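You operate a simulated robot arm through the tools that you are given. There is no shell and no other tool. Be economical: measure what you need, move in short steps, check, and stop when the job is done.

You are at the controls of a simulated robot arm. One attempt, no reset.

Task
Set the controls near the top of the pine table. At the end: the red switch of the alarm clock is switched on; the power button of the radio is switched on; the band switch of the radio is set to FM; the volume knob of the radio is turned to 4; the glue stick with the red cap stands on top of the blue paper cassette (marked "GLOSSY"); the white switch of the alarm clock is switched on; whatever was shut is shut again. Leave all else as you found it, and nothing knocked over.

It is judged by the outcome, as a careful person would: the job done as asked, and still so three seconds after it is handed in. It fails if anything else is knocked over, pushed out of place, dropped, spilled or broken. Lids that push on must go on centred and level and be pressed home; caps that screw on are set level and turned clockwise until they are tight.

Robot
A 6-joint arm with a two-finger parallel gripper, fixed in place. Base frame: the origin is at the foot of the arm, x ahead of it, y to its left, z up; the work surface is at about z = 0. Lengths are in cm, angles in rad, forces in N, time in s.
With the tool pointing down near the work surface it reaches from about 14 to 58 cm from the base axis. Its first joint turns from -1.152 to 1.152 rad. Payload 2.1 kg.
Tool frame: the origin (TCP) lies between the finger pads and is the grasp point; the fingertips stand 3 cm ahead of it; z points along the fingers, y is the line along which they close. The gripper opens to 9.4 cm. The fingers are 2.8 cm wide and 1 cm thick; the gripper's body (5 by 9.6 cm) begins 5.5 cm behind the TCP.
Orientation is that of the tool frame in the base frame, as a unit quaternion [x, y, z, w]. With the fingers straight down and closing along the base's y, the tool's x points along the base's -x, its y along +y and its z along -z.

Tools
- The arm moves only by the tool servo_tool. Its argument "deltas" is text: rows parted by semicolons, each of 7 numbers parted by spaces: the turn, a rotation vector about the base's x, y, z in units of 180 degrees (1.0 is 180 degrees), then the shift along the base's x, y, z in units of 100 mm (1.0 is 100 mm), then the finger opening in cm, from 0 to 9.4. In form: ax ay az x y z gripper; .... A call has 1 to 8 rows; each row is the pose to reach, as a shift and turn from the pose commanded when the call began. A call with a number of a shift or a turn outside -1 to 1 is refused whole. Rows are played at 5 a second. More than 5 cm and 0.15 rad between two rows, or a gripper value outside its range, and nothing of the call is played. A pose out of reach is approached as far as the arm can. The call stops where the force on the tool passes 40 N (or 10 N more than at its start, if that is more) or the arm is blocked; 0.2 s more then pass. Each finger travels about 7.2 cm/s and halts on what it meets, pressing with about 21 N; the grip force reading is that of the motor and also rises with nothing between the fingers. The clock runs only during rows and for 0.2 s after the last one: add rows that repeat a pose to give the fingers time. The reply holds the time, the measured pose of the TCP, the force on the tool along the base axes, the opening and the grip force, in the units named above and with some noise.
- Cameras (640 x 400 px; columns grow to the right, rows downward): "scene" is fixed at [6.79, -37.89, 48.88]; the picture's right is [0.68, -0.73, 0.00], its down [-0.39, -0.36, -0.85] and it looks along [0.62, 0.58, -0.53] (base axes); focal length 227 px, centre (320, 200). "wrist" rides on the gripper at [-3.7, 0, -5.8] in the tool frame; the picture's right is [0.00, -1.00, 0.00], its down [0.97, 0.00, -0.24] and it looks along [0.24, 0.00, 0.97] (tool axes); focal length 218 px, centre (320, 200). There is no depth. A picture from a camera that has moved, and an enlarged one, comes with that camera's place and axes in the base frame and with its lens.
- capture(camera): a new picture of that camera. No time passes.
- zoom(camera, box): a new picture of the part [left, top, right, bottom] of that camera's present view, enlarged. No time passes.
- close_job(): hands the job in; it is judged then, once.

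Go step by step. Nothing tells you positions but the pictures and the camera data: compare them with the known pose of the tool, close in by small moves and look again before you grip or let go. The budget is 120 turns and 84 pictures, counting those below and the enlarged ones. Unless the task says otherwise, let go and move clear before handing in, and close with one line.

The tools are called after "Request:" by a JSON object that holds its "api" and its "payload". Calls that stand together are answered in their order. servo_tool: Moves the arm, as the interface text tells. Its arguments: {"type":"object","properties":{"deltas":{"type":"string"}},"required":["deltas"]} The other tools are called the same way: capture (camera) takes a picture; zoom (camera, box) takes an enlarged picture of a part of a camera's view; close_job () hands the job in.

At the start:

```text
time: 0.0
tool_pos: [38.06, 4.64, 40.52]
ee_rot: [0.0, 1.0, 0.0, -0.001]
contact_force: [-0.4, -0.3, 0.6]
grip_width: 9.4
grip_force: 0.0
```

scene: 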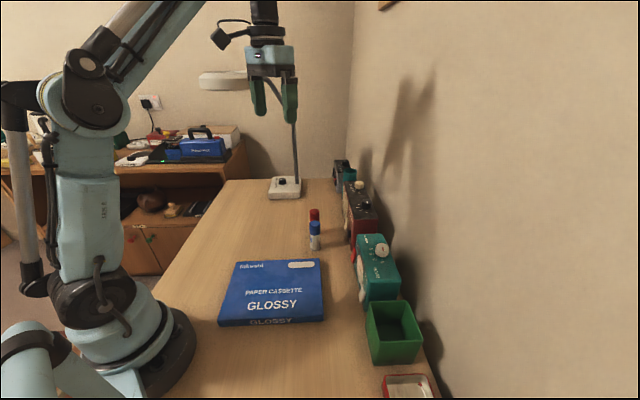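
wrist: 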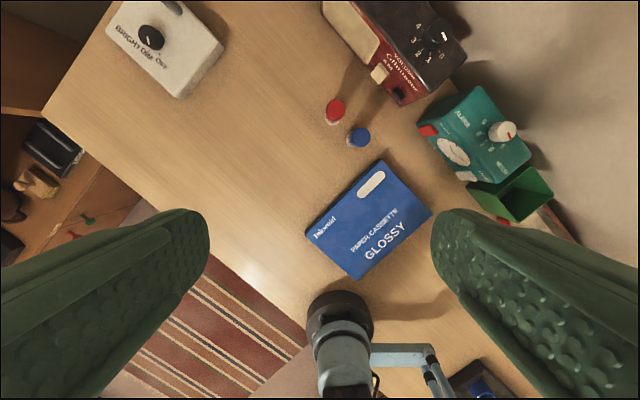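

I see the paper cassette mid-table, two glue sticks behind it, and the alarm clock, radio, and green box along the wall. I'll zoom in for details first.

Request:
{"api": "zoom", "payload": {"camera": "wrist", "box": [310, 0, 570, 162]}}

Request:
{"api": "zoom", "payload": {"camera": "scene", "box": [280, 150, 440, 250]}}

Request:
{"api": "zoom", "payload": {"camera": "scene", "box": [300, 220, 460, 400]}}

```text
2.46 times, centred on (440, 81) of wrist
camera zoom: at [41.89, 4.57, 46.39], right [0.0, -1.0, 0.0], down [-0.97, 0.0, 0.24], along [-0.24, 0.0, -0.97], focal length 537 px, centre (25, 493)
```

zoom: 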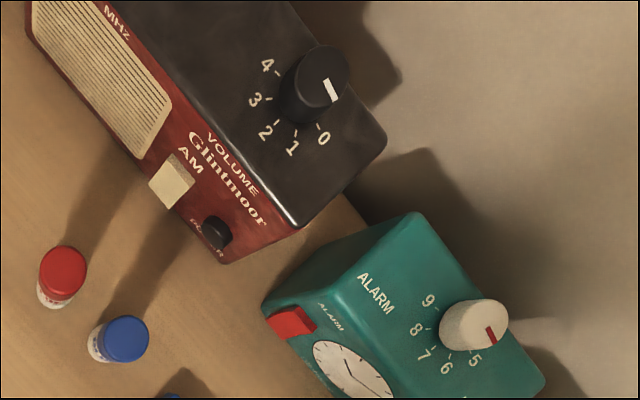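

```text
4.00 times, centred on (360, 200) of scene
camera zoom: at [6.79, -37.89, 48.88], right [0.68, -0.73, 0.0], down [-0.39, -0.36, -0.85], along [0.62, 0.58, -0.53], focal length 908 px, centre (160, 200)
```

zoom: 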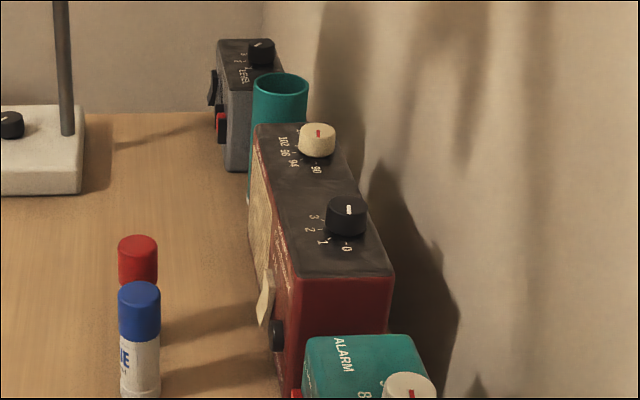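

```text
2.22 times, centred on (380, 310) of scene
camera zoom: at [6.79, -37.89, 48.88], right [0.68, -0.73, 0.0], down [-0.39, -0.36, -0.85], along [0.62, 0.58, -0.53], focal length 504 px, centre (187, -44)
```

zoom: 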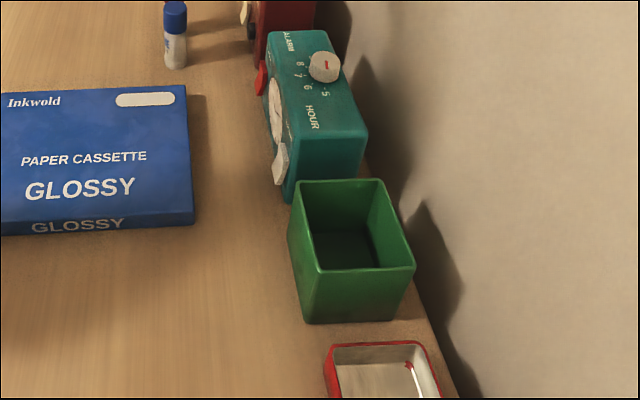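

The appliances' fronts face away from the wall (normal ≈ (-0.72, 0.70)). I'll yaw the tool to match and then tilt it to view the front panels.

Request:
{"api": "servo_tool", "payload": {"deltas": "0 0 -0.041 -0.1 0.03 -0.15 6; 0 0 -0.082 -0.2 0.06 -0.3 4; 0 0 -0.123 -0.3 0.1 -0.45 2; 0 0 -0.164 -0.4 0.13 -0.6 0; 0 0 -0.205 -0.5 0.16 -0.75 0; 0 0 -0.2456 -0.6 0.2 -0.9 0; 0 0 -0.2456 -0.6 0.2 -0.9 0"}}

Request:
{"api": "servo_tool", "payload": {"deltas": "-0.032 -0.033 0 0 0 0 0; -0.064 -0.066 0 0 0 0 0; -0.096 -0.099 0 0 0 0 0; -0.128 -0.132 0 0 0 0 0; -0.160 -0.165 0 0 0 0 0; -0.192 -0.198 0 0 0 0 0; -0.192 -0.198 0 0 0 0 0"}}

Request:
{"api": "capture", "payload": {"camera": "wrist"}}

```text
time: 1.6
tool_pos: [32.07, 6.62, 31.43]
ee_rot: [0.377, 0.926, 0.001, 0.0]
contact_force: [-0.7, -0.3, 0.0]
grip_width: 0.03
grip_force: 20.9
```

```text
time: 3.2
tool_pos: [32.06, 6.57, 31.51]
ee_rot: [0.342, 0.84, -0.158, 0.39]
contact_force: [-0.4, 0.5, -0.1]
grip_width: 0.0
grip_force: 21.0
```

```text
78 pictures are left
camera wrist: at [30.69, 7.99, 38.1], right [-0.7, -0.72, 0.0], down [-0.58, 0.57, -0.59], along [0.42, -0.41, -0.81], focal length 218 px, centre (320, 200)
```

wrist: 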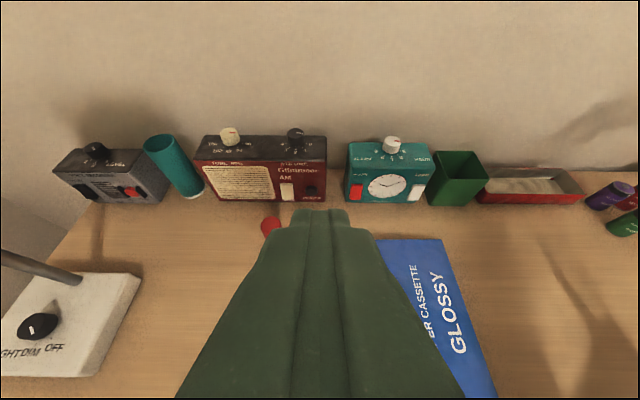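

Nice frontal view of the panels; zooming to read the switches.

Request:
{"api": "zoom", "payload": {"camera": "wrist", "box": [190, 115, 350, 215]}}

Request:
{"api": "zoom", "payload": {"camera": "wrist", "box": [320, 120, 448, 220]}}

```text
4.00 times, centred on (270, 165) of wrist
camera zoom: at [30.69, 7.99, 38.1], right [-0.7, -0.72, 0.0], down [-0.58, 0.57, -0.59], along [0.42, -0.41, -0.81], focal length 873 px, centre (520, 340)
```

zoom: 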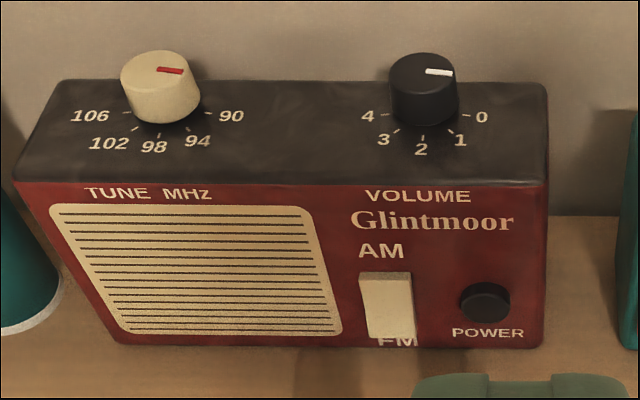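

```text
4.00 times, centred on (384, 170) of wrist
camera zoom: at [30.69, 7.99, 38.1], right [-0.7, -0.72, 0.0], down [-0.58, 0.57, -0.59], along [0.42, -0.41, -0.81], focal length 873 px, centre (64, 320)
```

zoom: 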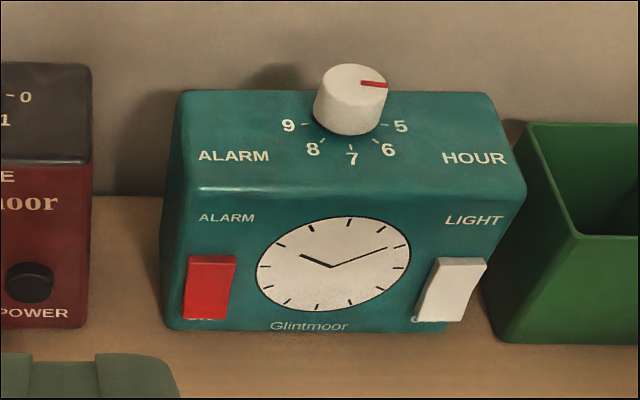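

Rockers appear to have their lower ends protruding. I'll move closer to the alarm clock to read which end is ON.

Request:
{"api": "servo_tool", "payload": {"deltas": "0 0 0 0.01 -0.32 -0.29 0; 0 0 0 0.02 -0.64 -0.58 0; 0 0 0 0.03 -0.96 -0.87 0"}}

Request:
{"api": "servo_tool", "payload": {"deltas": "0 0 0 0.01 -0.32 -0.29 0; 0 0 0 0.02 -0.64 -0.58 0; 0 0 0 0.03 -0.96 -0.87 0; 0 0 0 0.03 -0.96 -0.87 0"}}

Request:
{"api": "capture", "payload": {"camera": "wrist"}}

```text
time: 4.0
tool_pos: [32.31, -3.15, 22.78]
ee_rot: [0.342, 0.84, -0.157, 0.39]
contact_force: [0.0, -0.6, 0.5]
grip_width: 0.0
grip_force: 21.0
```

```text
time: 5.0
tool_pos: [33.01, -12.75, 14.07]
ee_rot: [0.341, 0.841, -0.157, 0.39]
contact_force: [0.5, -0.4, 0.4]
grip_width: 0.0
grip_force: 21.1
```

```text
75 pictures are left
camera wrist: at [31.65, -11.35, 20.77], right [-0.7, -0.72, 0.0], down [-0.58, 0.57, -0.58], along [0.42, -0.41, -0.81], focal length 218 px, centre (320, 200)
```

wrist: 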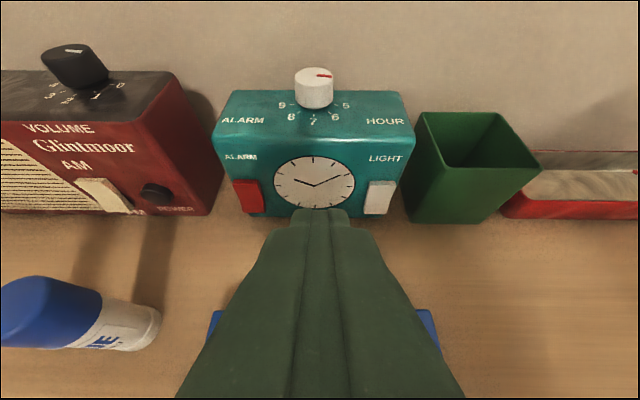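

Request:
{"api": "zoom", "payload": {"camera": "wrist", "box": [210, 140, 290, 220]}}

Request:
{"api": "zoom", "payload": {"camera": "wrist", "box": [340, 140, 420, 220]}}

Request:
{"api": "zoom", "payload": {"camera": "wrist", "box": [50, 130, 210, 230]}}

```text
5.00 times, centred on (250, 180) of wrist
camera zoom: at [31.65, -11.35, 20.77], right [-0.7, -0.72, 0.0], down [-0.58, 0.57, -0.58], along [0.42, -0.41, -0.81], focal length 1091 px, centre (670, 300)
```

zoom: 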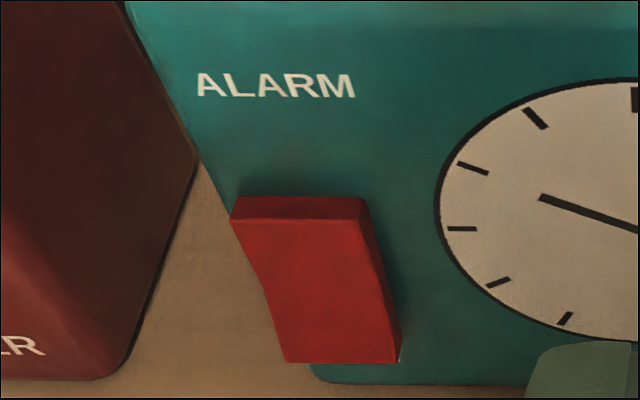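

```text
5.00 times, centred on (380, 180) of wrist
camera zoom: at [31.65, -11.35, 20.77], right [-0.7, -0.72, 0.0], down [-0.58, 0.57, -0.58], along [0.42, -0.41, -0.81], focal length 1091 px, centre (20, 300)
```

zoom: 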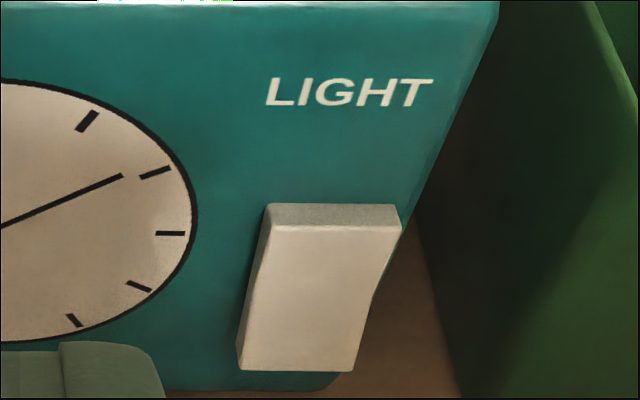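

```text
4.00 times, centred on (130, 180) of wrist
camera zoom: at [31.65, -11.35, 20.77], right [-0.7, -0.72, 0.0], down [-0.58, 0.57, -0.58], along [0.42, -0.41, -0.81], focal length 873 px, centre (1080, 280)
```

zoom: 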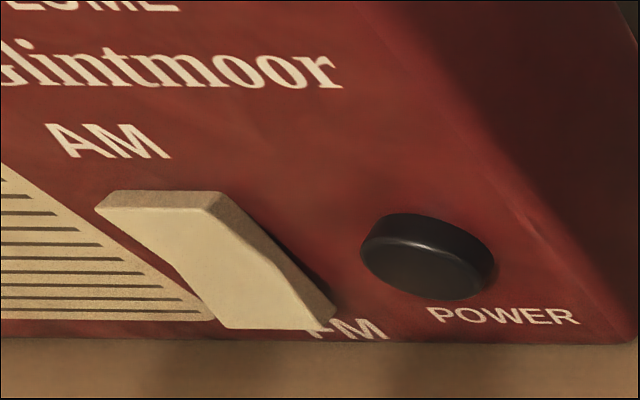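

Request:
{"api": "zoom", "payload": {"camera": "scene", "box": [335, 205, 375, 230]}}

Request:
{"api": "zoom", "payload": {"camera": "scene", "box": [345, 235, 409, 310]}}

```text
16.00 times, centred on (355, 218) of scene
camera zoom: at [6.79, -37.89, 48.88], right [0.68, -0.73, 0.0], down [-0.39, -0.36, -0.85], along [0.62, 0.58, -0.53], focal length 3632 px, centre (-240, -80)
```

zoom: 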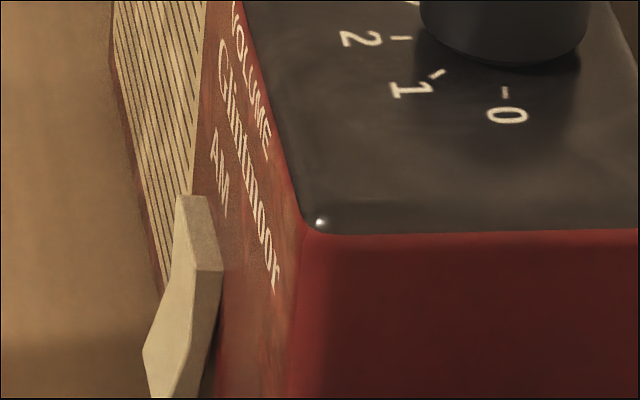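

```text
5.33 times, centred on (377, 272) of scene
camera zoom: at [6.79, -37.89, 48.88], right [0.68, -0.73, 0.0], down [-0.39, -0.36, -0.85], along [0.62, 0.58, -0.53], focal length 1211 px, centre (16, -187)
```

zoom: 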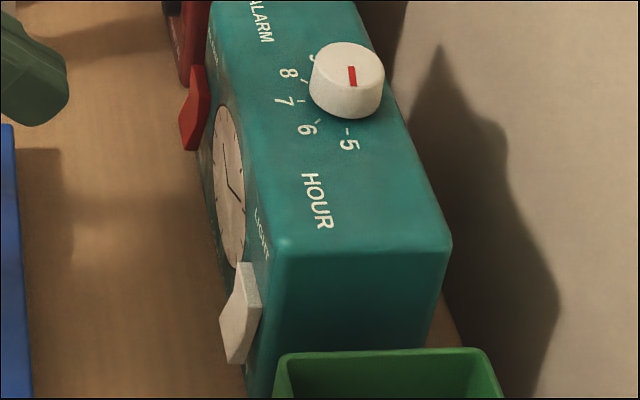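

Request:
{"api": "zoom", "payload": {"camera": "scene", "box": [374, 276, 406, 308]}}

Request:
{"api": "zoom", "payload": {"camera": "scene", "box": [368, 242, 392, 268]}}

Request:
{"api": "zoom", "payload": {"camera": "scene", "box": [338, 212, 362, 242]}}

```text
12.50 times, centred on (390, 292) of scene
camera zoom: at [6.79, -37.89, 48.88], right [0.68, -0.73, 0.0], down [-0.39, -0.36, -0.85], along [0.62, 0.58, -0.53], focal length 2838 px, centre (-555, -950)
```

zoom: 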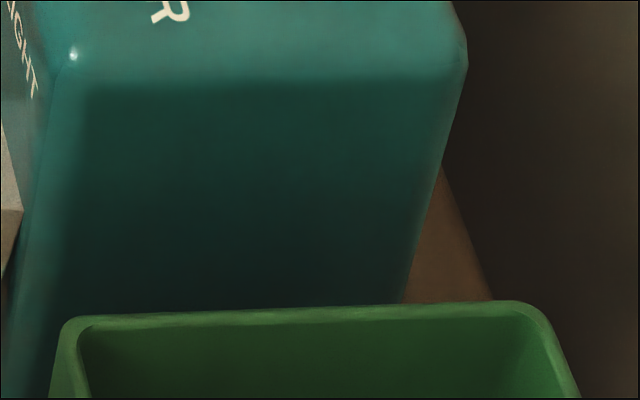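

```text
15.38 times, centred on (380, 255) of scene
camera zoom: at [6.79, -37.89, 48.88], right [0.68, -0.73, 0.0], down [-0.39, -0.36, -0.85], along [0.62, 0.58, -0.53], focal length 3492 px, centre (-603, -646)
```

zoom: 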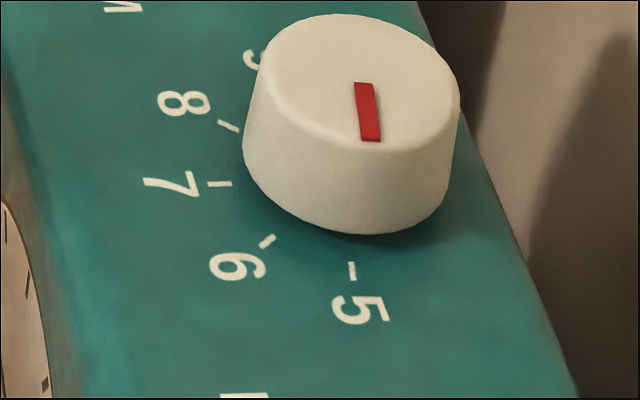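

```text
13.33 times, centred on (350, 227) of scene
camera zoom: at [6.79, -37.89, 48.88], right [0.68, -0.73, 0.0], down [-0.39, -0.36, -0.85], along [0.62, 0.58, -0.53], focal length 3027 px, centre (-80, -160)
```

zoom: 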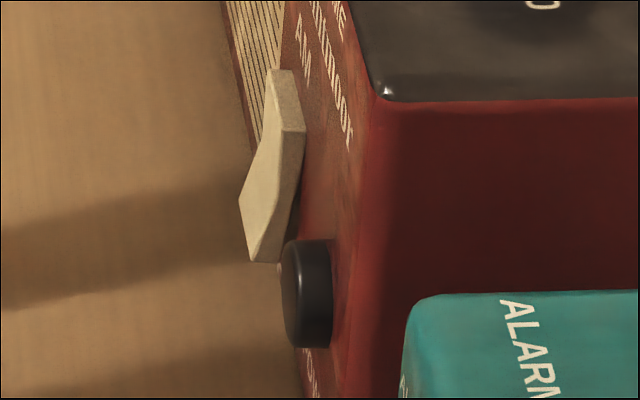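

Request:
{"api": "zoom", "payload": {"camera": "scene", "box": [378, 278, 398, 306]}}

Request:
{"api": "zoom", "payload": {"camera": "scene", "box": [362, 244, 378, 266]}}

```text
14.29 times, centred on (388, 292) of scene
camera zoom: at [6.79, -37.89, 48.88], right [0.68, -0.73, 0.0], down [-0.39, -0.36, -0.85], along [0.62, 0.58, -0.53], focal length 3243 px, centre (-651, -1114)
```

zoom: 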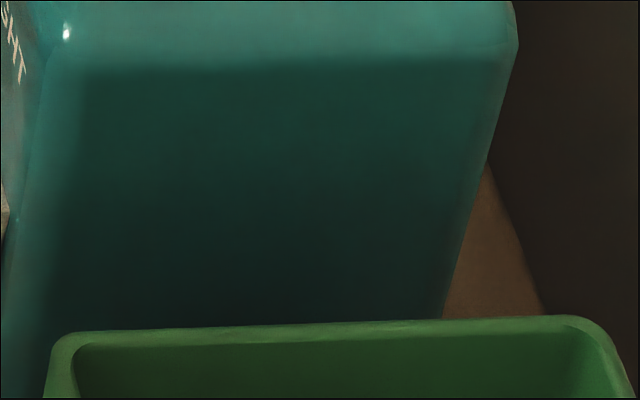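

```text
16.00 times, centred on (370, 255) of scene
camera zoom: at [6.79, -37.89, 48.88], right [0.68, -0.73, 0.0], down [-0.39, -0.36, -0.85], along [0.62, 0.58, -0.53], focal length 3632 px, centre (-480, -680)
```

zoom: 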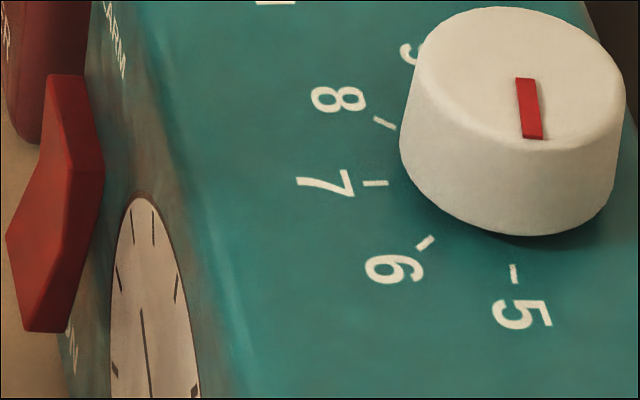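

All three rockers have their lower ends out, and "ON"/"FM" are at the bottom, so I need to press the lower ends. Going in front of the red switch first.

Request:
{"api": "servo_tool", "payload": {"deltas": "0 0 0 0.41 0.05 -0.2 0; 0 0 0 0.82 0.095 -0.4 0; 0 0 0 0.82 0.095 -0.7 0; 0 0 0 0.82 0.095 -0.985 0; 0 0 0 0.82 0.095 -0.985 0"}}

Request:
{"api": "capture", "payload": {"camera": "wrist"}}

Request:
{"api": "zoom", "payload": {"camera": "scene", "box": [300, 200, 428, 280]}}

```text
time: 6.2
tool_pos: [40.87, -11.7, 4.32]
ee_rot: [0.341, 0.841, -0.157, 0.39]
contact_force: [-0.3, -0.3, 0.3]
grip_width: 0.0
grip_force: 21.0
```

```text
64 pictures are left
camera wrist: at [39.52, -10.32, 11.0], right [-0.7, -0.72, 0.0], down [-0.58, 0.57, -0.58], along [0.42, -0.41, -0.81], focal length 218 px, centre (320, 200)
```

wrist: 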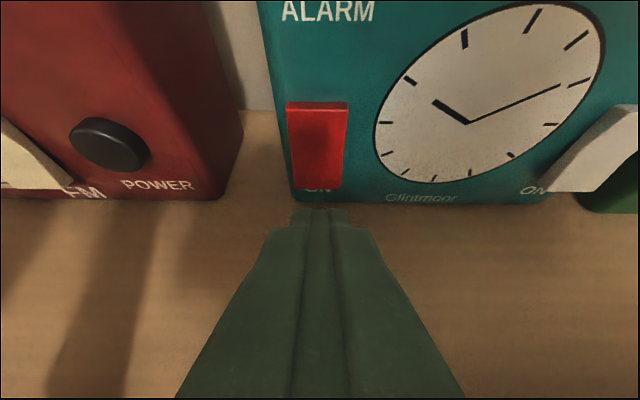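

```text
5.00 times, centred on (364, 240) of scene
camera zoom: at [6.79, -37.89, 48.88], right [0.68, -0.73, 0.0], down [-0.39, -0.36, -0.85], along [0.62, 0.58, -0.53], focal length 1135 px, centre (100, 0)
```

zoom: 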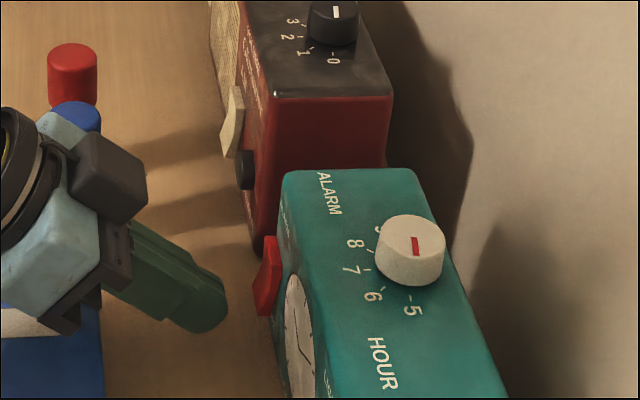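

The "ON" labels are confirmed at the lower ends. Tip is aligned with the red switch; pressing along the face normal in small steps.

Request:
{"api": "servo_tool", "payload": {"deltas": "0 0 0 0.07 -0.07 -0.03 0; 0 0 0 0.11 -0.11 -0.03 0; 0 0 0 0.14 -0.14 -0.03 0; 0 0 0 0.17 -0.17 -0.03 0; 0 0 0 0.20 -0.20 -0.03 0; 0 0 0 0.23 -0.23 -0.03 0; 0 0 0 0.26 -0.26 -0.03 0"}}

Request:
{"api": "zoom", "payload": {"camera": "scene", "box": [300, 200, 428, 280]}}

```text
time: 7.8
tool_pos: [43.59, -14.24, 3.93]
ee_rot: [0.341, 0.841, -0.157, 0.389]
contact_force: [-0.4, 0.9, 0.4]
grip_width: 0.0
grip_force: 21.3
```

```text
5.00 times, centred on (364, 240) of scene
camera zoom: at [6.79, -37.89, 48.88], right [0.68, -0.73, 0.0], down [-0.39, -0.36, -0.85], along [0.62, 0.58, -0.53], focal length 1135 px, centre (100, 0)
```

zoom: 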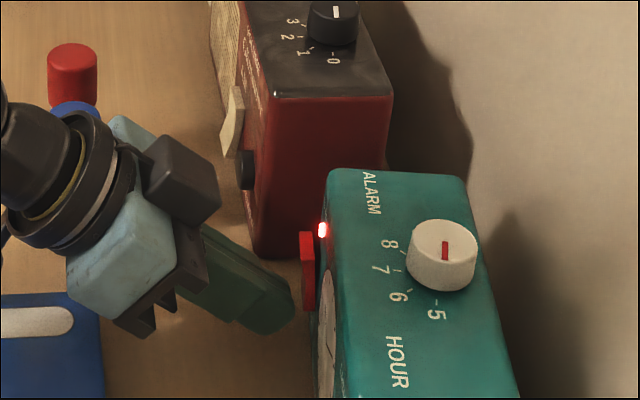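

The red switch is on (lamp lit), but I overtravelled and the clock slid back at its left end. I'll back off, inspect, and put the clock back later by gripping it squarely.

Request:
{"api": "servo_tool", "payload": {"deltas": "0 0 0 -0.1 0.1 0.1 0; 0 0 0 -0.24 0.24 0.3 0; 0 0 0 -0.4 0.4 0.7 0; 0 0 0 -0.55 0.1 0.9 0; 0 0 0 -0.8 -0.1 0.98 0; 0 0 0 -0.96 -0.1 0.98 0; 0 0 0 -0.96 -0.1 0.98 0"}}

Request:
{"api": "capture", "payload": {"camera": "wrist"}}

Request:
{"api": "capture", "payload": {"camera": "scene"}}

```text
time: 9.4
tool_pos: [33.66, -15.17, 13.83]
ee_rot: [0.341, 0.841, -0.158, 0.39]
contact_force: [0.2, 0.8, -0.3]
grip_width: 0.03
grip_force: 20.9
```

```text
61 pictures are left
camera wrist: at [32.37, -13.73, 20.5], right [-0.7, -0.72, 0.0], down [-0.58, 0.57, -0.58], along [0.42, -0.41, -0.81], focal length 218 px, centre (320, 200)
```

wrist: 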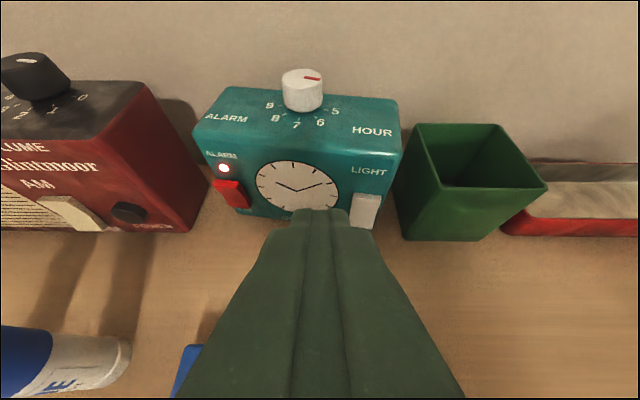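

```text
60 pictures are left
```

scene: 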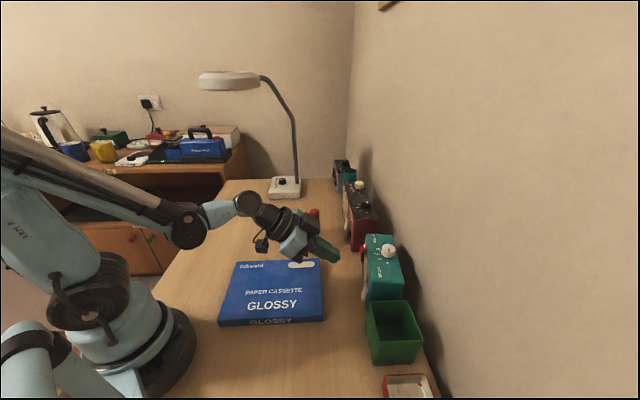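

Lamp lit and clock skewed a few degrees. Next the white switch, this time in tiny steps with checks.

Request:
{"api": "servo_tool", "payload": {"deltas": "0 0 0 -0.04 -0.25 0 0; 0 0 0 -0.07 -0.49 0 0; 0 0 0 -0.07 -0.49 -0.33 0; 0 0 0 -0.07 -0.49 -0.66 0; 0 0 0 -0.07 -0.49 -0.975 0; 0 0 0 -0.07 -0.49 -0.975 0"}}

Request:
{"api": "capture", "payload": {"camera": "wrist"}}

Request:
{"api": "zoom", "payload": {"camera": "scene", "box": [320, 230, 416, 310]}}

```text
time: 10.8
tool_pos: [34.35, -20.57, 6.86]
ee_rot: [0.342, 0.841, -0.158, 0.389]
contact_force: [0.0, 0.2, -0.2]
grip_width: 0.0
grip_force: 21.8
out of reach, approached as far as the arm can: row 5, 6
```

```text
59 pictures are left
camera wrist: at [33.04, -19.17, 13.51], right [-0.7, -0.72, 0.0], down [-0.58, 0.57, -0.58], along [0.42, -0.41, -0.81], focal length 218 px, centre (320, 200)
```

wrist: 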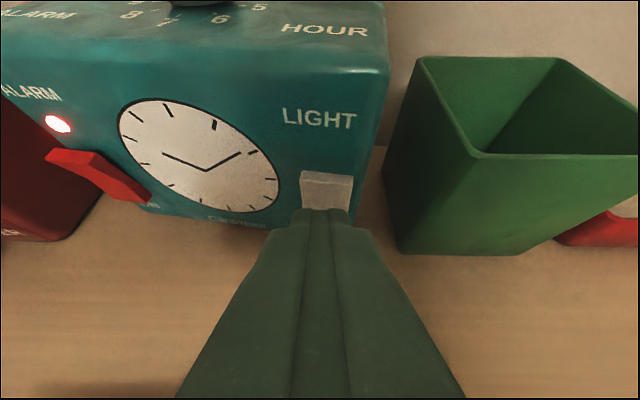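

```text
5.00 times, centred on (368, 270) of scene
camera zoom: at [6.79, -37.89, 48.88], right [0.68, -0.73, 0.0], down [-0.39, -0.36, -0.85], along [0.62, 0.58, -0.53], focal length 1135 px, centre (80, -150)
```

zoom: 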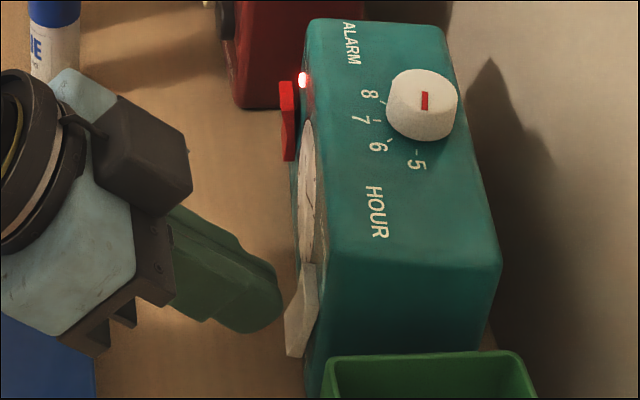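

That steep tilt is out of reach here; I'll use a more vertical tool (about 25° from vertical).

Request:
{"api": "servo_tool", "payload": {"deltas": "0.033 0.034 0 -0.02 0.05 0.15 0; 0.065 0.067 0 -0.03 0.08 0.2 0; 0.097 0.0995 0 -0.03 0.08 0.2 0; 0.097 0.0995 0 -0.03 0.08 0.2 0"}}

```text
time: 11.8
tool_pos: [33.93, -19.85, 9.16]
ee_rot: [0.368, 0.905, -0.079, 0.198]
contact_force: [0.4, 0.9, -0.4]
grip_width: 0.01
grip_force: 21.4
```

Request:
{"api": "servo_tool", "payload": {"deltas": "0 0 0 -0.03 -0.03 -0.2 0; 0 0 0 -0.03 -0.03 -0.37 0; 0 0 0 -0.03 -0.03 -0.37 0"}}

Request:
{"api": "zoom", "payload": {"camera": "scene", "box": [330, 230, 410, 310]}}

Request:
{"api": "capture", "payload": {"camera": "wrist"}}

```text
time: 12.6
tool_pos: [33.57, -20.31, 5.26]
ee_rot: [0.368, 0.905, -0.079, 0.198]
contact_force: [-0.1, -0.2, -0.5]
grip_width: 0.01
grip_force: 20.9
```

```text
5.00 times, centred on (370, 270) of scene
camera zoom: at [6.79, -37.89, 48.88], right [0.68, -0.73, 0.0], down [-0.39, -0.36, -0.85], along [0.62, 0.58, -0.53], focal length 1135 px, centre (70, -150)
```

zoom: 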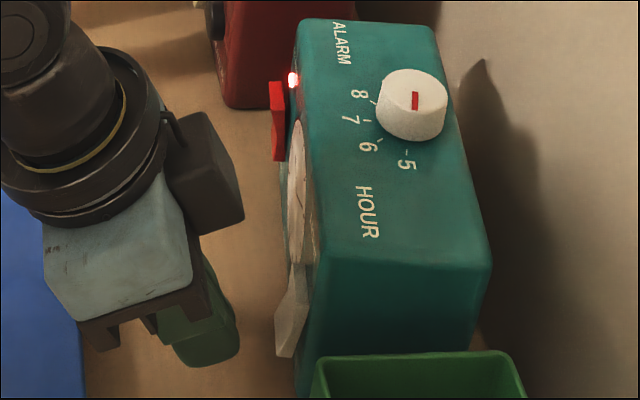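

```text
56 pictures are left
camera wrist: at [34.34, -20.91, 12.28], right [-0.7, -0.72, 0.0], down [-0.7, 0.69, -0.19], along [0.14, -0.13, -0.98], focal length 218 px, centre (320, 200)
```

wrist: 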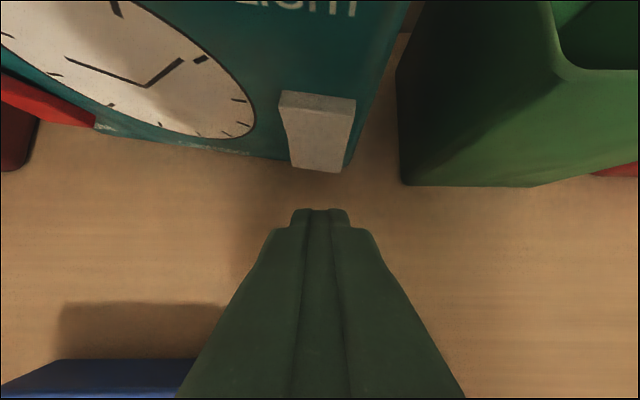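

Aligned; contact is about 1.7 cm away. Advancing gently to just past contact, then checking.

Request:
{"api": "servo_tool", "payload": {"deltas": "0 0 0 0.07 -0.07 0 0; 0 0 0 0.11 -0.11 0 0; 0 0 0 0.125 -0.125 0 0; 0 0 0 0.135 -0.135 0 0; 0 0 0 0.145 -0.145 0 0; 0 0 0 0.145 -0.145 0 0"}}

Request:
{"api": "capture", "payload": {"camera": "wrist"}}

```text
time: 14.0
tool_pos: [35.16, -21.72, 5.37]
ee_rot: [0.369, 0.905, -0.08, 0.198]
contact_force: [-1.2, 2.1, -0.8]
grip_width: 0.01
grip_force: 20.5
```

```text
55 pictures are left
camera wrist: at [35.92, -22.38, 12.3], right [-0.7, -0.72, 0.0], down [-0.7, 0.69, -0.19], along [0.14, -0.13, -0.98], focal length 218 px, centre (320, 200)
```

wrist: 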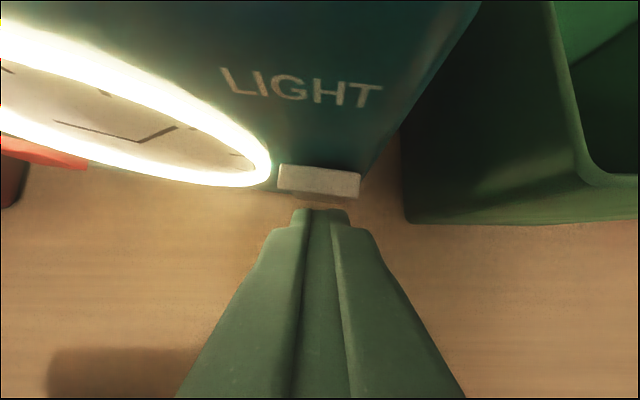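

The clock light is on with only ~2 N. Retracting up and comparing the clock's position against the starting picture.

Request:
{"api": "servo_tool", "payload": {"deltas": "0 0 0 -0.1 0.1 0 0; 0 0 0 -0.2 0.2 0.1 0; 0 0 0 -0.2 0.2 0.5 0; 0 0 0 -0.2 0.2 0.9 0; 0 0 0 -0.35 0.5 1 0; 0 0 0 -0.35 0.9 1 0; 0 0 0 -0.35 0.9 1 0"}}

Request:
{"api": "zoom", "payload": {"camera": "scene", "box": [345, 235, 409, 310]}}

Request:
{"api": "zoom", "payload": {"camera": "scene", "box": [300, 200, 428, 280]}}

```text
time: 15.6
tool_pos: [31.75, -12.45, 15.56]
ee_rot: [0.368, 0.905, -0.081, 0.198]
contact_force: [-0.5, 0.2, -0.5]
grip_width: 0.0
grip_force: 20.8
```

```text
5.33 times, centred on (377, 272) of scene
camera zoom: at [6.79, -37.89, 48.88], right [0.68, -0.73, 0.0], down [-0.39, -0.36, -0.85], along [0.62, 0.58, -0.53], focal length 1211 px, centre (16, -187)
```

zoom: 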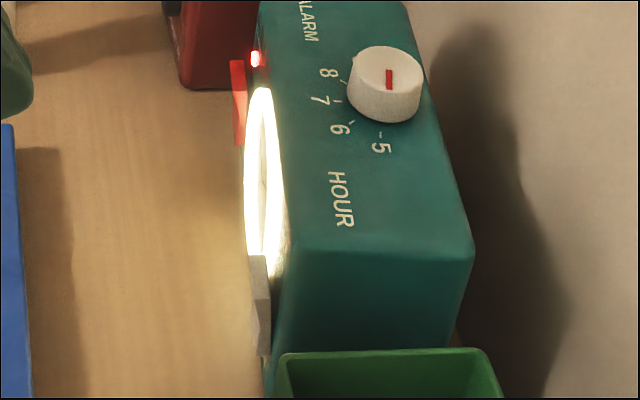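

```text
5.00 times, centred on (364, 240) of scene
camera zoom: at [6.79, -37.89, 48.88], right [0.68, -0.73, 0.0], down [-0.39, -0.36, -0.85], along [0.62, 0.58, -0.53], focal length 1135 px, centre (100, 0)
```

zoom: 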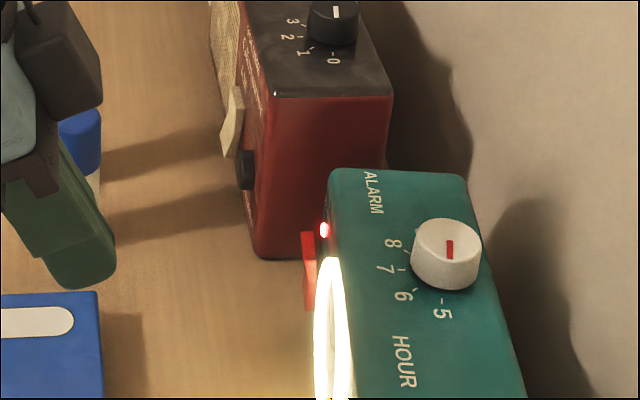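

Both clock switches are on. The clock's left end is ~2.3 cm back and its right end ~0.8 cm (skew ≈6°). I'll go vertical, yaw across the clock, and look from above.

Request:
{"api": "servo_tool", "payload": {"deltas": "0.032 0.033 0 0 0 0.2 0; 0.064 0.066 0 0 0 0.4 0; 0.0955 0.098 0 0 0 0.8 2; 0.0955 0.098 0 0 0 0.8 4"}}

Request:
{"api": "servo_tool", "payload": {"deltas": "0 0 0.046 0.1 -0.1 0 6; 0 0 0.092 0.2 -0.25 0 8; 0 0 0.138 0.3 -0.4 0 9.4; 0 0 0.184 0.4 -0.55 0 9.4; 0 0 0.23 0.5 -0.7 0 9.4; 0 0 0.276 0.6 -0.85 0 9.4; 0 0 0.322 0.7 -0.95 0 9.4; 0 0 0.368 0.8 -1 0 9.4"}}

Request:
{"api": "servo_tool", "payload": {"deltas": "0 0 0.047 0.1 -0.16 0 9.4; 0 0 0.094 0.21 -0.32 0 9.4; 0 0 0.094 0.21 -0.32 0 9.4"}}

Request:
{"api": "capture", "payload": {"camera": "wrist"}}

```text
time: 16.6
tool_pos: [31.95, -12.55, 23.49]
ee_rot: [0.376, 0.926, 0.002, -0.001]
contact_force: [0.3, 0.1, -0.3]
grip_width: 3.98
grip_force: 0.0
```

```text
time: 18.4
tool_pos: [39.6, -22.81, 23.5]
ee_rot: [-0.191, 0.982, 0.001, 0.0]
contact_force: [-0.1, -0.2, 0.2]
grip_width: 9.39
grip_force: 0.1
```

```text
time: 19.2
tool_pos: [41.78, -26.02, 23.48]
ee_rot: [-0.334, 0.943, 0.001, 0.0]
contact_force: [0.2, -0.7, 0.0]
grip_width: 9.44
grip_force: 0.0
```

```text
52 pictures are left
camera wrist: at [44.73, -23.73, 29.36], right [0.63, -0.78, 0.0], down [-0.75, -0.61, 0.24], along [-0.19, -0.15, -0.97], focal length 218 px, centre (320, 200)
```

wrist: 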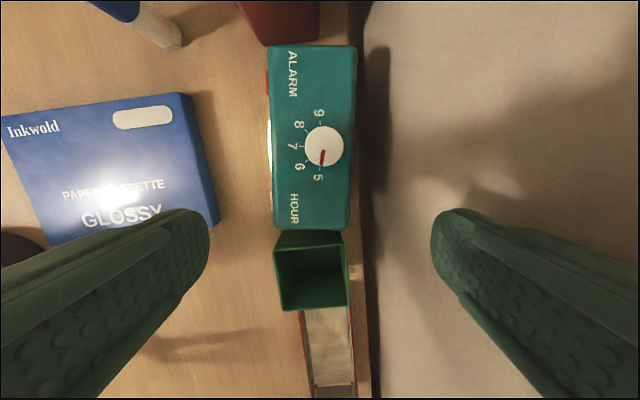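

The wall is at n≈-53 and there is about 2.5 cm behind the clock at this point. Lowering to just above the clock with fingers straddling it.

Request:
{"api": "servo_tool", "payload": {"deltas": "0 0 0 -0.035 0.127 -0.3 8.8; 0 0 0 -0.035 0.127 -0.6 8.8; 0 0 0 -0.035 0.127 -0.9 8.8; 0 0 0 -0.035 0.127 -0.9 8.8"}}

Request:
{"api": "capture", "payload": {"camera": "wrist"}}

Request:
{"api": "zoom", "payload": {"camera": "scene", "box": [330, 200, 458, 300]}}

```text
time: 20.2
tool_pos: [41.49, -24.61, 14.37]
ee_rot: [-0.333, 0.943, 0.001, -0.001]
contact_force: [0.2, 0.2, 0.2]
grip_width: 8.8
grip_force: 0.1
```

```text
51 pictures are left
camera wrist: at [44.47, -22.46, 20.34], right [0.63, -0.78, 0.0], down [-0.76, -0.61, 0.24], along [-0.19, -0.15, -0.97], focal length 218 px, centre (320, 200)
```

wrist: 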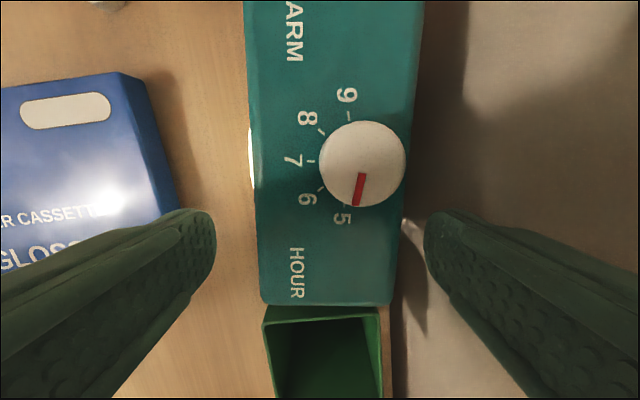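

```text
4.00 times, centred on (394, 250) of scene
camera zoom: at [6.79, -37.89, 48.88], right [0.68, -0.73, 0.0], down [-0.39, -0.36, -0.85], along [0.62, 0.58, -0.53], focal length 908 px, centre (24, 0)
```

zoom: 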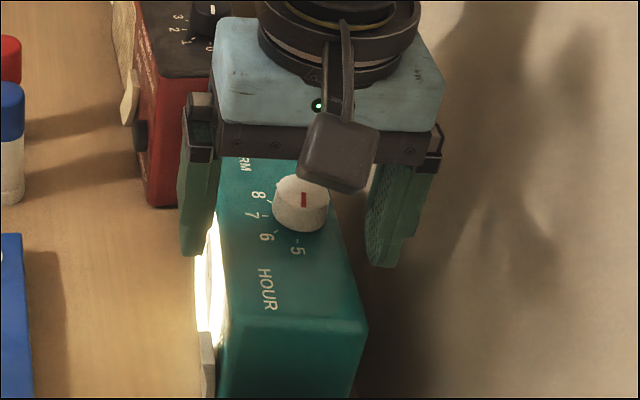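

Fingers clear the clock on both sides. Lowering so the fingers straddle the upper part of the case, then looking before closing.

Request:
{"api": "servo_tool", "payload": {"deltas": "0 0 0 0 0 -0.1 8.8; 0 0 0 0 0 -0.2 8.8; 0 0 0 0 0 -0.3 8.8; 0 0 0 0 0 -0.37 8.8; 0 0 0 0 0 -0.43 8.8; 0 0 0 0 0 -0.43 8.8"}}

Request:
{"api": "zoom", "payload": {"camera": "scene", "box": [330, 200, 458, 300]}}

Request:
{"api": "capture", "payload": {"camera": "wrist"}}

```text
time: 21.6
tool_pos: [41.59, -24.76, 10.24]
ee_rot: [-0.333, 0.943, 0.001, -0.001]
contact_force: [0.3, 0.4, 0.0]
grip_width: 8.8
grip_force: 0.1
```

```text
4.00 times, centred on (394, 250) of scene
camera zoom: at [6.79, -37.89, 48.88], right [0.68, -0.73, 0.0], down [-0.39, -0.36, -0.85], along [0.62, 0.58, -0.53], focal length 908 px, centre (24, 0)
```

zoom: 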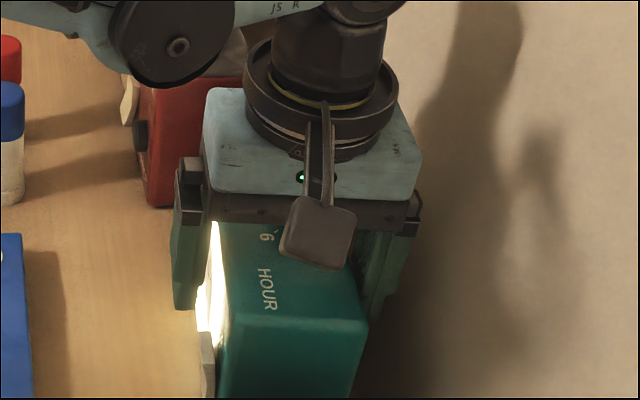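

```text
48 pictures are left
camera wrist: at [44.53, -22.41, 15.99], right [0.63, -0.78, 0.0], down [-0.76, -0.61, 0.24], along [-0.19, -0.15, -0.97], focal length 218 px, centre (320, 200)
```

wrist: 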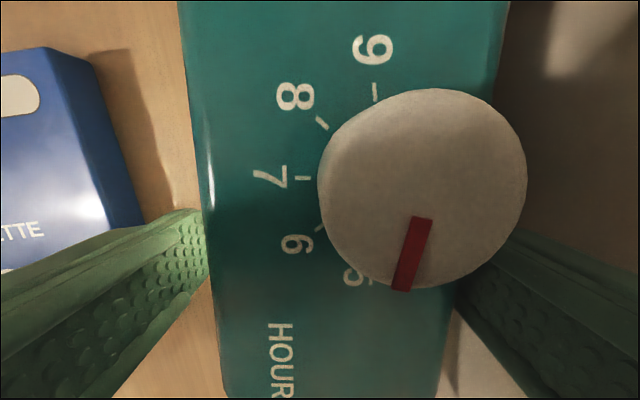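

Request:
{"api": "servo_tool", "payload": {"deltas": "0 0 0 0 0 0 7.5; 0 0 0 0 0 0 6.5; 0 0 0 0 0 0 6; 0 0 0 0 0 0 6; 0 0 0 0 0 0 6"}}

Request:
{"api": "capture", "payload": {"camera": "wrist"}}

Request:
{"api": "zoom", "payload": {"camera": "scene", "box": [345, 235, 409, 310]}}

```text
time: 22.8
tool_pos: [41.54, -24.66, 10.16]
ee_rot: [-0.333, 0.943, 0.0, -0.001]
contact_force: [0.5, -0.4, 0.3]
grip_width: 7.49
grip_force: 21.2
```

```text
47 pictures are left
camera wrist: at [44.53, -22.42, 16.0], right [0.63, -0.78, 0.0], down [-0.76, -0.61, 0.24], along [-0.19, -0.15, -0.97], focal length 218 px, centre (320, 200)
```

wrist: 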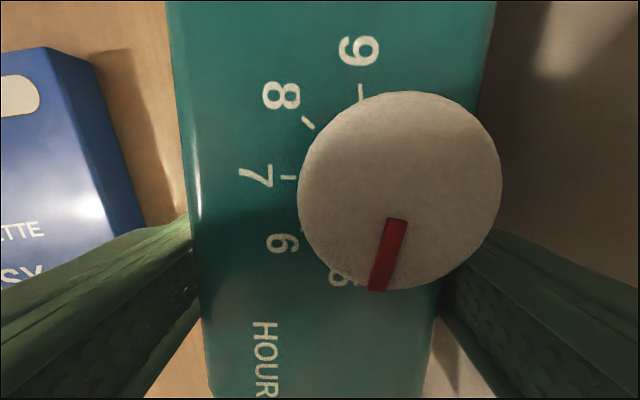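

```text
5.33 times, centred on (377, 272) of scene
camera zoom: at [6.79, -37.89, 48.88], right [0.68, -0.73, 0.0], down [-0.39, -0.36, -0.85], along [0.62, 0.58, -0.53], focal length 1211 px, centre (16, -187)
```

zoom: 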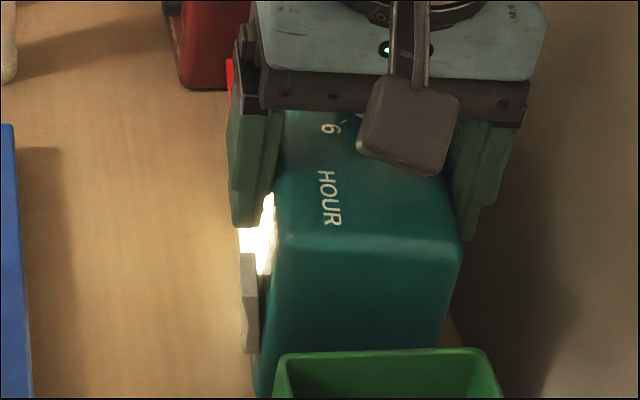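

Gripped. The clock now needs about 0.65 cm toward the front and 6° back; sliding and turning it gently in place.

Request:
{"api": "servo_tool", "payload": {"deltas": "0 0 0.011 -0.015 0.015 0.01 6; 0 0 0.022 -0.03 0.03 0.01 6; 0 0 0.0334 -0.046 0.046 0.01 6; 0 0 0.0334 -0.046 0.046 0.01 6; 0 0 0.0334 -0.046 0.046 0.01 6"}}

Request:
{"api": "zoom", "payload": {"camera": "scene", "box": [345, 235, 409, 310]}}

```text
time: 24.0
tool_pos: [40.88, -24.03, 10.38]
ee_rot: [-0.382, 0.924, 0.001, 0.0]
contact_force: [-0.4, -0.4, 0.7]
grip_width: 7.47
grip_force: 20.6
```

```text
5.33 times, centred on (377, 272) of scene
camera zoom: at [6.8, -37.89, 48.88], right [0.68, -0.73, 0.0], down [-0.39, -0.36, -0.85], along [0.62, 0.58, -0.53], focal length 1211 px, centre (16, -187)
```

zoom: 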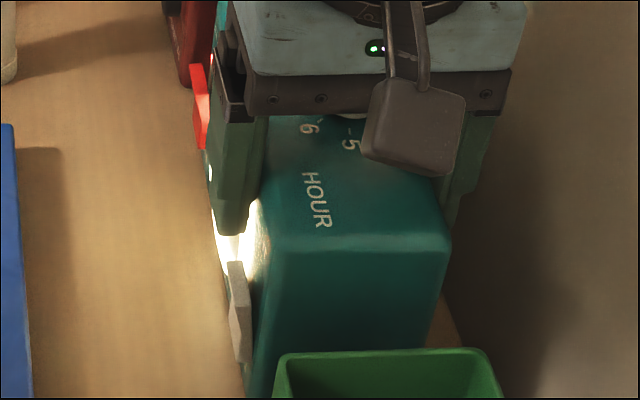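

Request:
{"api": "servo_tool", "payload": {"deltas": "0 0 0 0 0 -0.01 6; 0 0 0 0 0 -0.015 6; 0 0 0 0 0 -0.015 7.5; 0 0 0 0 0 -0.015 8.3; 0 0 0 0 0 -0.015 8.6; 0 0 0 0 0 0.2 8.6; 0 0 0 0 0 0.5 8.6; 0 0 0 0 0 0.5 8.6"}}

Request:
{"api": "servo_tool", "payload": {"deltas": "0 0 0 -0.3 0.3 0.3 8.6; 0 0 0 -0.6 0.6 0.5 8.6; 0 0 0 -0.8 0.95 0.7 8.6; 0 0 0 -0.8 0.95 0.7 8.6"}}

Request:
{"api": "zoom", "payload": {"camera": "scene", "box": [345, 235, 409, 310]}}

Request:
{"api": "zoom", "payload": {"camera": "scene", "box": [300, 200, 428, 280]}}

```text
time: 25.8
tool_pos: [40.83, -24.13, 15.45]
ee_rot: [-0.382, 0.924, 0.001, 0.0]
contact_force: [-0.4, 0.9, 0.5]
grip_width: 8.6
grip_force: 0.2
```

```text
refused: row 1 steps farther than a row can; nothing moved
```

```text
5.33 times, centred on (377, 272) of scene
camera zoom: at [6.79, -37.89, 48.88], right [0.68, -0.73, 0.0], down [-0.39, -0.36, -0.85], along [0.62, 0.58, -0.53], focal length 1211 px, centre (16, -187)
```

zoom: 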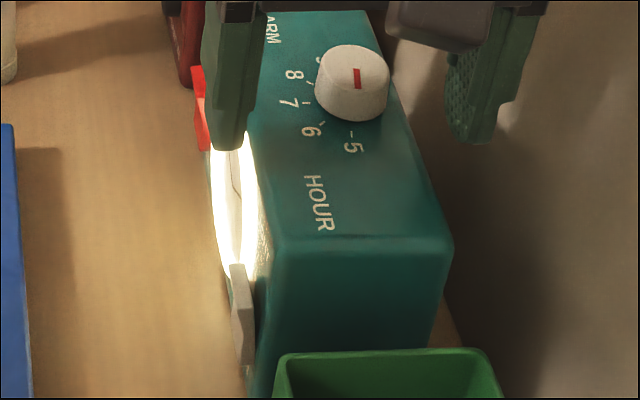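

```text
5.00 times, centred on (364, 240) of scene
camera zoom: at [6.79, -37.89, 48.88], right [0.68, -0.73, 0.0], down [-0.39, -0.36, -0.85], along [0.62, 0.58, -0.53], focal length 1135 px, centre (100, 0)
```

zoom: 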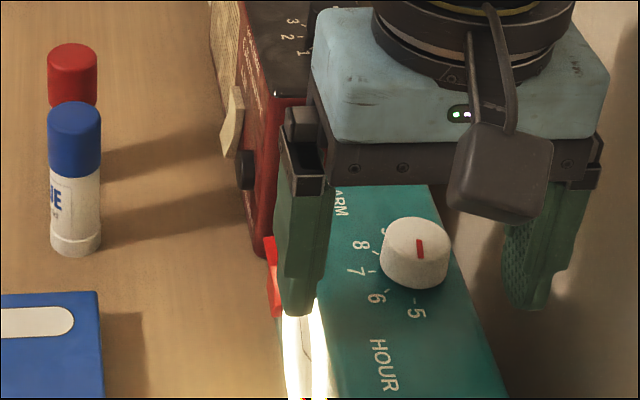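

The clock is back within ~2 mm. Next, the red glue stick: moving above it with the current yaw (fingers closing perpendicular to the line of the two sticks).

Request:
{"api": "servo_tool", "payload": {"deltas": "0 0 0 0 0 0.3 8.6; 0 0 0 0 0.1 0.65 8; 0 0 0 0 0.5 0.7 8; 0 0 0 0.1 0.95 0.7 7"}}

Request:
{"api": "servo_tool", "payload": {"deltas": "0 0 0 0.1 0.4 0 7; 0 0 0 0.2 0.8 0 7; 0 0 0 0.25 1 0 7"}}

Request:
{"api": "servo_tool", "payload": {"deltas": "0 0 0 0.1 0.4 0 7; 0 0 0 0.3 0.68 0 7; 0 0 0 0.3 0.68 0 7"}}

Request:
{"api": "capture", "payload": {"camera": "wrist"}}

```text
time: 26.8
tool_pos: [41.94, -15.03, 22.17]
ee_rot: [-0.383, 0.924, 0.001, 0.0]
contact_force: [0.2, 0.6, 0.2]
grip_width: 7.02
grip_force: 0.1
```

```text
time: 27.6
tool_pos: [44.69, -4.83, 22.14]
ee_rot: [-0.382, 0.924, 0.001, 0.0]
contact_force: [-0.2, 0.1, -0.8]
grip_width: 7.0
grip_force: 0.1
```

```text
time: 28.4
tool_pos: [47.6, 2.17, 21.82]
ee_rot: [-0.382, 0.924, 0.001, 0.0]
contact_force: [-0.5, -0.2, -0.7]
grip_width: 7.02
grip_force: 0.1
```

```text
42 pictures are left
camera wrist: at [50.31, 4.72, 27.68], right [0.71, -0.71, 0.0], down [-0.69, -0.69, 0.24], along [-0.17, -0.17, -0.97], focal length 218 px, centre (320, 200)
```

wrist: 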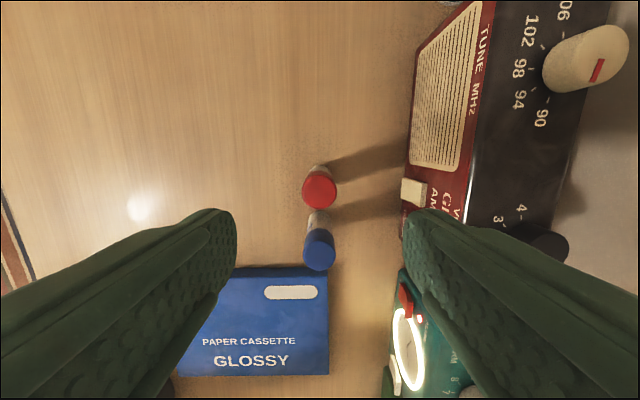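

Red stick is right below (s≈35, n≈-32). Descending around it.

Request:
{"api": "servo_tool", "payload": {"deltas": "0 0 0 -0.01 -0.01 -0.4 6.5; 0 0 0 -0.01 -0.01 -0.8 6.5; 0 0 0 -0.01 -0.01 -0.9 6.5; 0 0 0 -0.01 -0.01 -0.9 6.5"}}

Request:
{"api": "capture", "payload": {"camera": "wrist"}}

Request:
{"api": "zoom", "payload": {"camera": "scene", "box": [260, 170, 360, 250]}}

```text
time: 29.4
tool_pos: [47.38, 1.76, 13.09]
ee_rot: [-0.382, 0.924, 0.001, 0.0]
contact_force: [0.1, 0.3, 0.5]
grip_width: 6.52
grip_force: 0.2
```

```text
41 pictures are left
camera wrist: at [50.19, 4.43, 18.93], right [0.71, -0.71, 0.0], down [-0.69, -0.69, 0.24], along [-0.17, -0.17, -0.97], focal length 218 px, centre (320, 200)
```

wrist: 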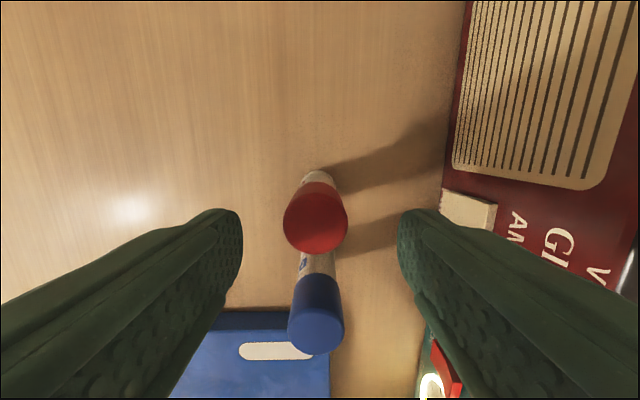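

```text
5.00 times, centred on (310, 210) of scene
camera zoom: at [6.79, -37.89, 48.88], right [0.68, -0.73, 0.0], down [-0.39, -0.36, -0.85], along [0.62, 0.58, -0.53], focal length 1135 px, centre (370, 150)
```

zoom: 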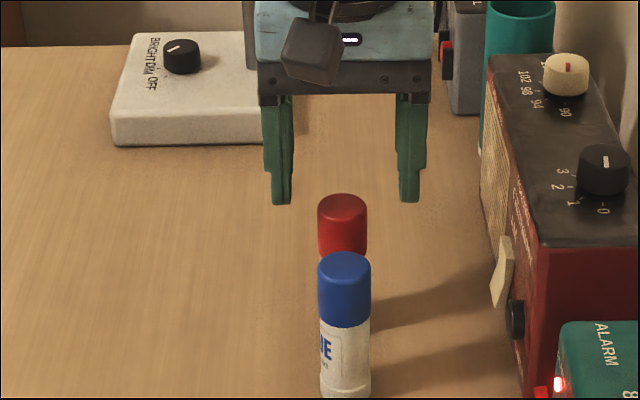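

Request:
{"api": "servo_tool", "payload": {"deltas": "0 0 0 0.025 0.04 -0.2 6.5; 0 0 0 0.025 0.04 -0.4 6.5; 0 0 0 0.025 0.04 -0.55 6.5; 0 0 0 0.025 0.04 -0.66 6.5; 0 0 0 0.025 0.04 -0.66 6.5"}}

Request:
{"api": "capture", "payload": {"camera": "wrist"}}

Request:
{"api": "zoom", "payload": {"camera": "scene", "box": [260, 170, 360, 250]}}

```text
time: 30.6
tool_pos: [47.77, 2.31, 6.74]
ee_rot: [-0.383, 0.924, 0.001, 0.0]
contact_force: [-0.1, -0.2, 0.5]
grip_width: 6.51
grip_force: 0.1
```

```text
39 pictures are left
camera wrist: at [50.56, 4.94, 12.58], right [0.71, -0.71, 0.0], down [-0.69, -0.69, 0.24], along [-0.17, -0.17, -0.97], focal length 218 px, centre (320, 200)
```

wrist: 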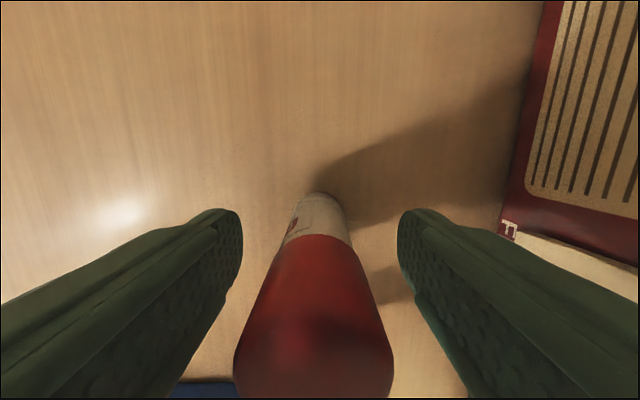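

```text
5.00 times, centred on (310, 210) of scene
camera zoom: at [6.79, -37.89, 48.88], right [0.68, -0.73, 0.0], down [-0.39, -0.36, -0.85], along [0.62, 0.58, -0.53], focal length 1135 px, centre (370, 150)
```

zoom: 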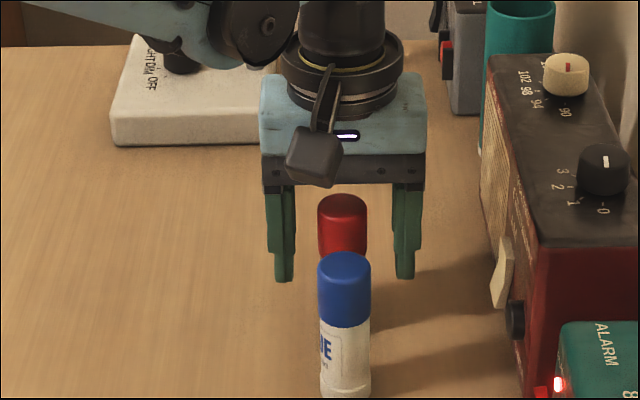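

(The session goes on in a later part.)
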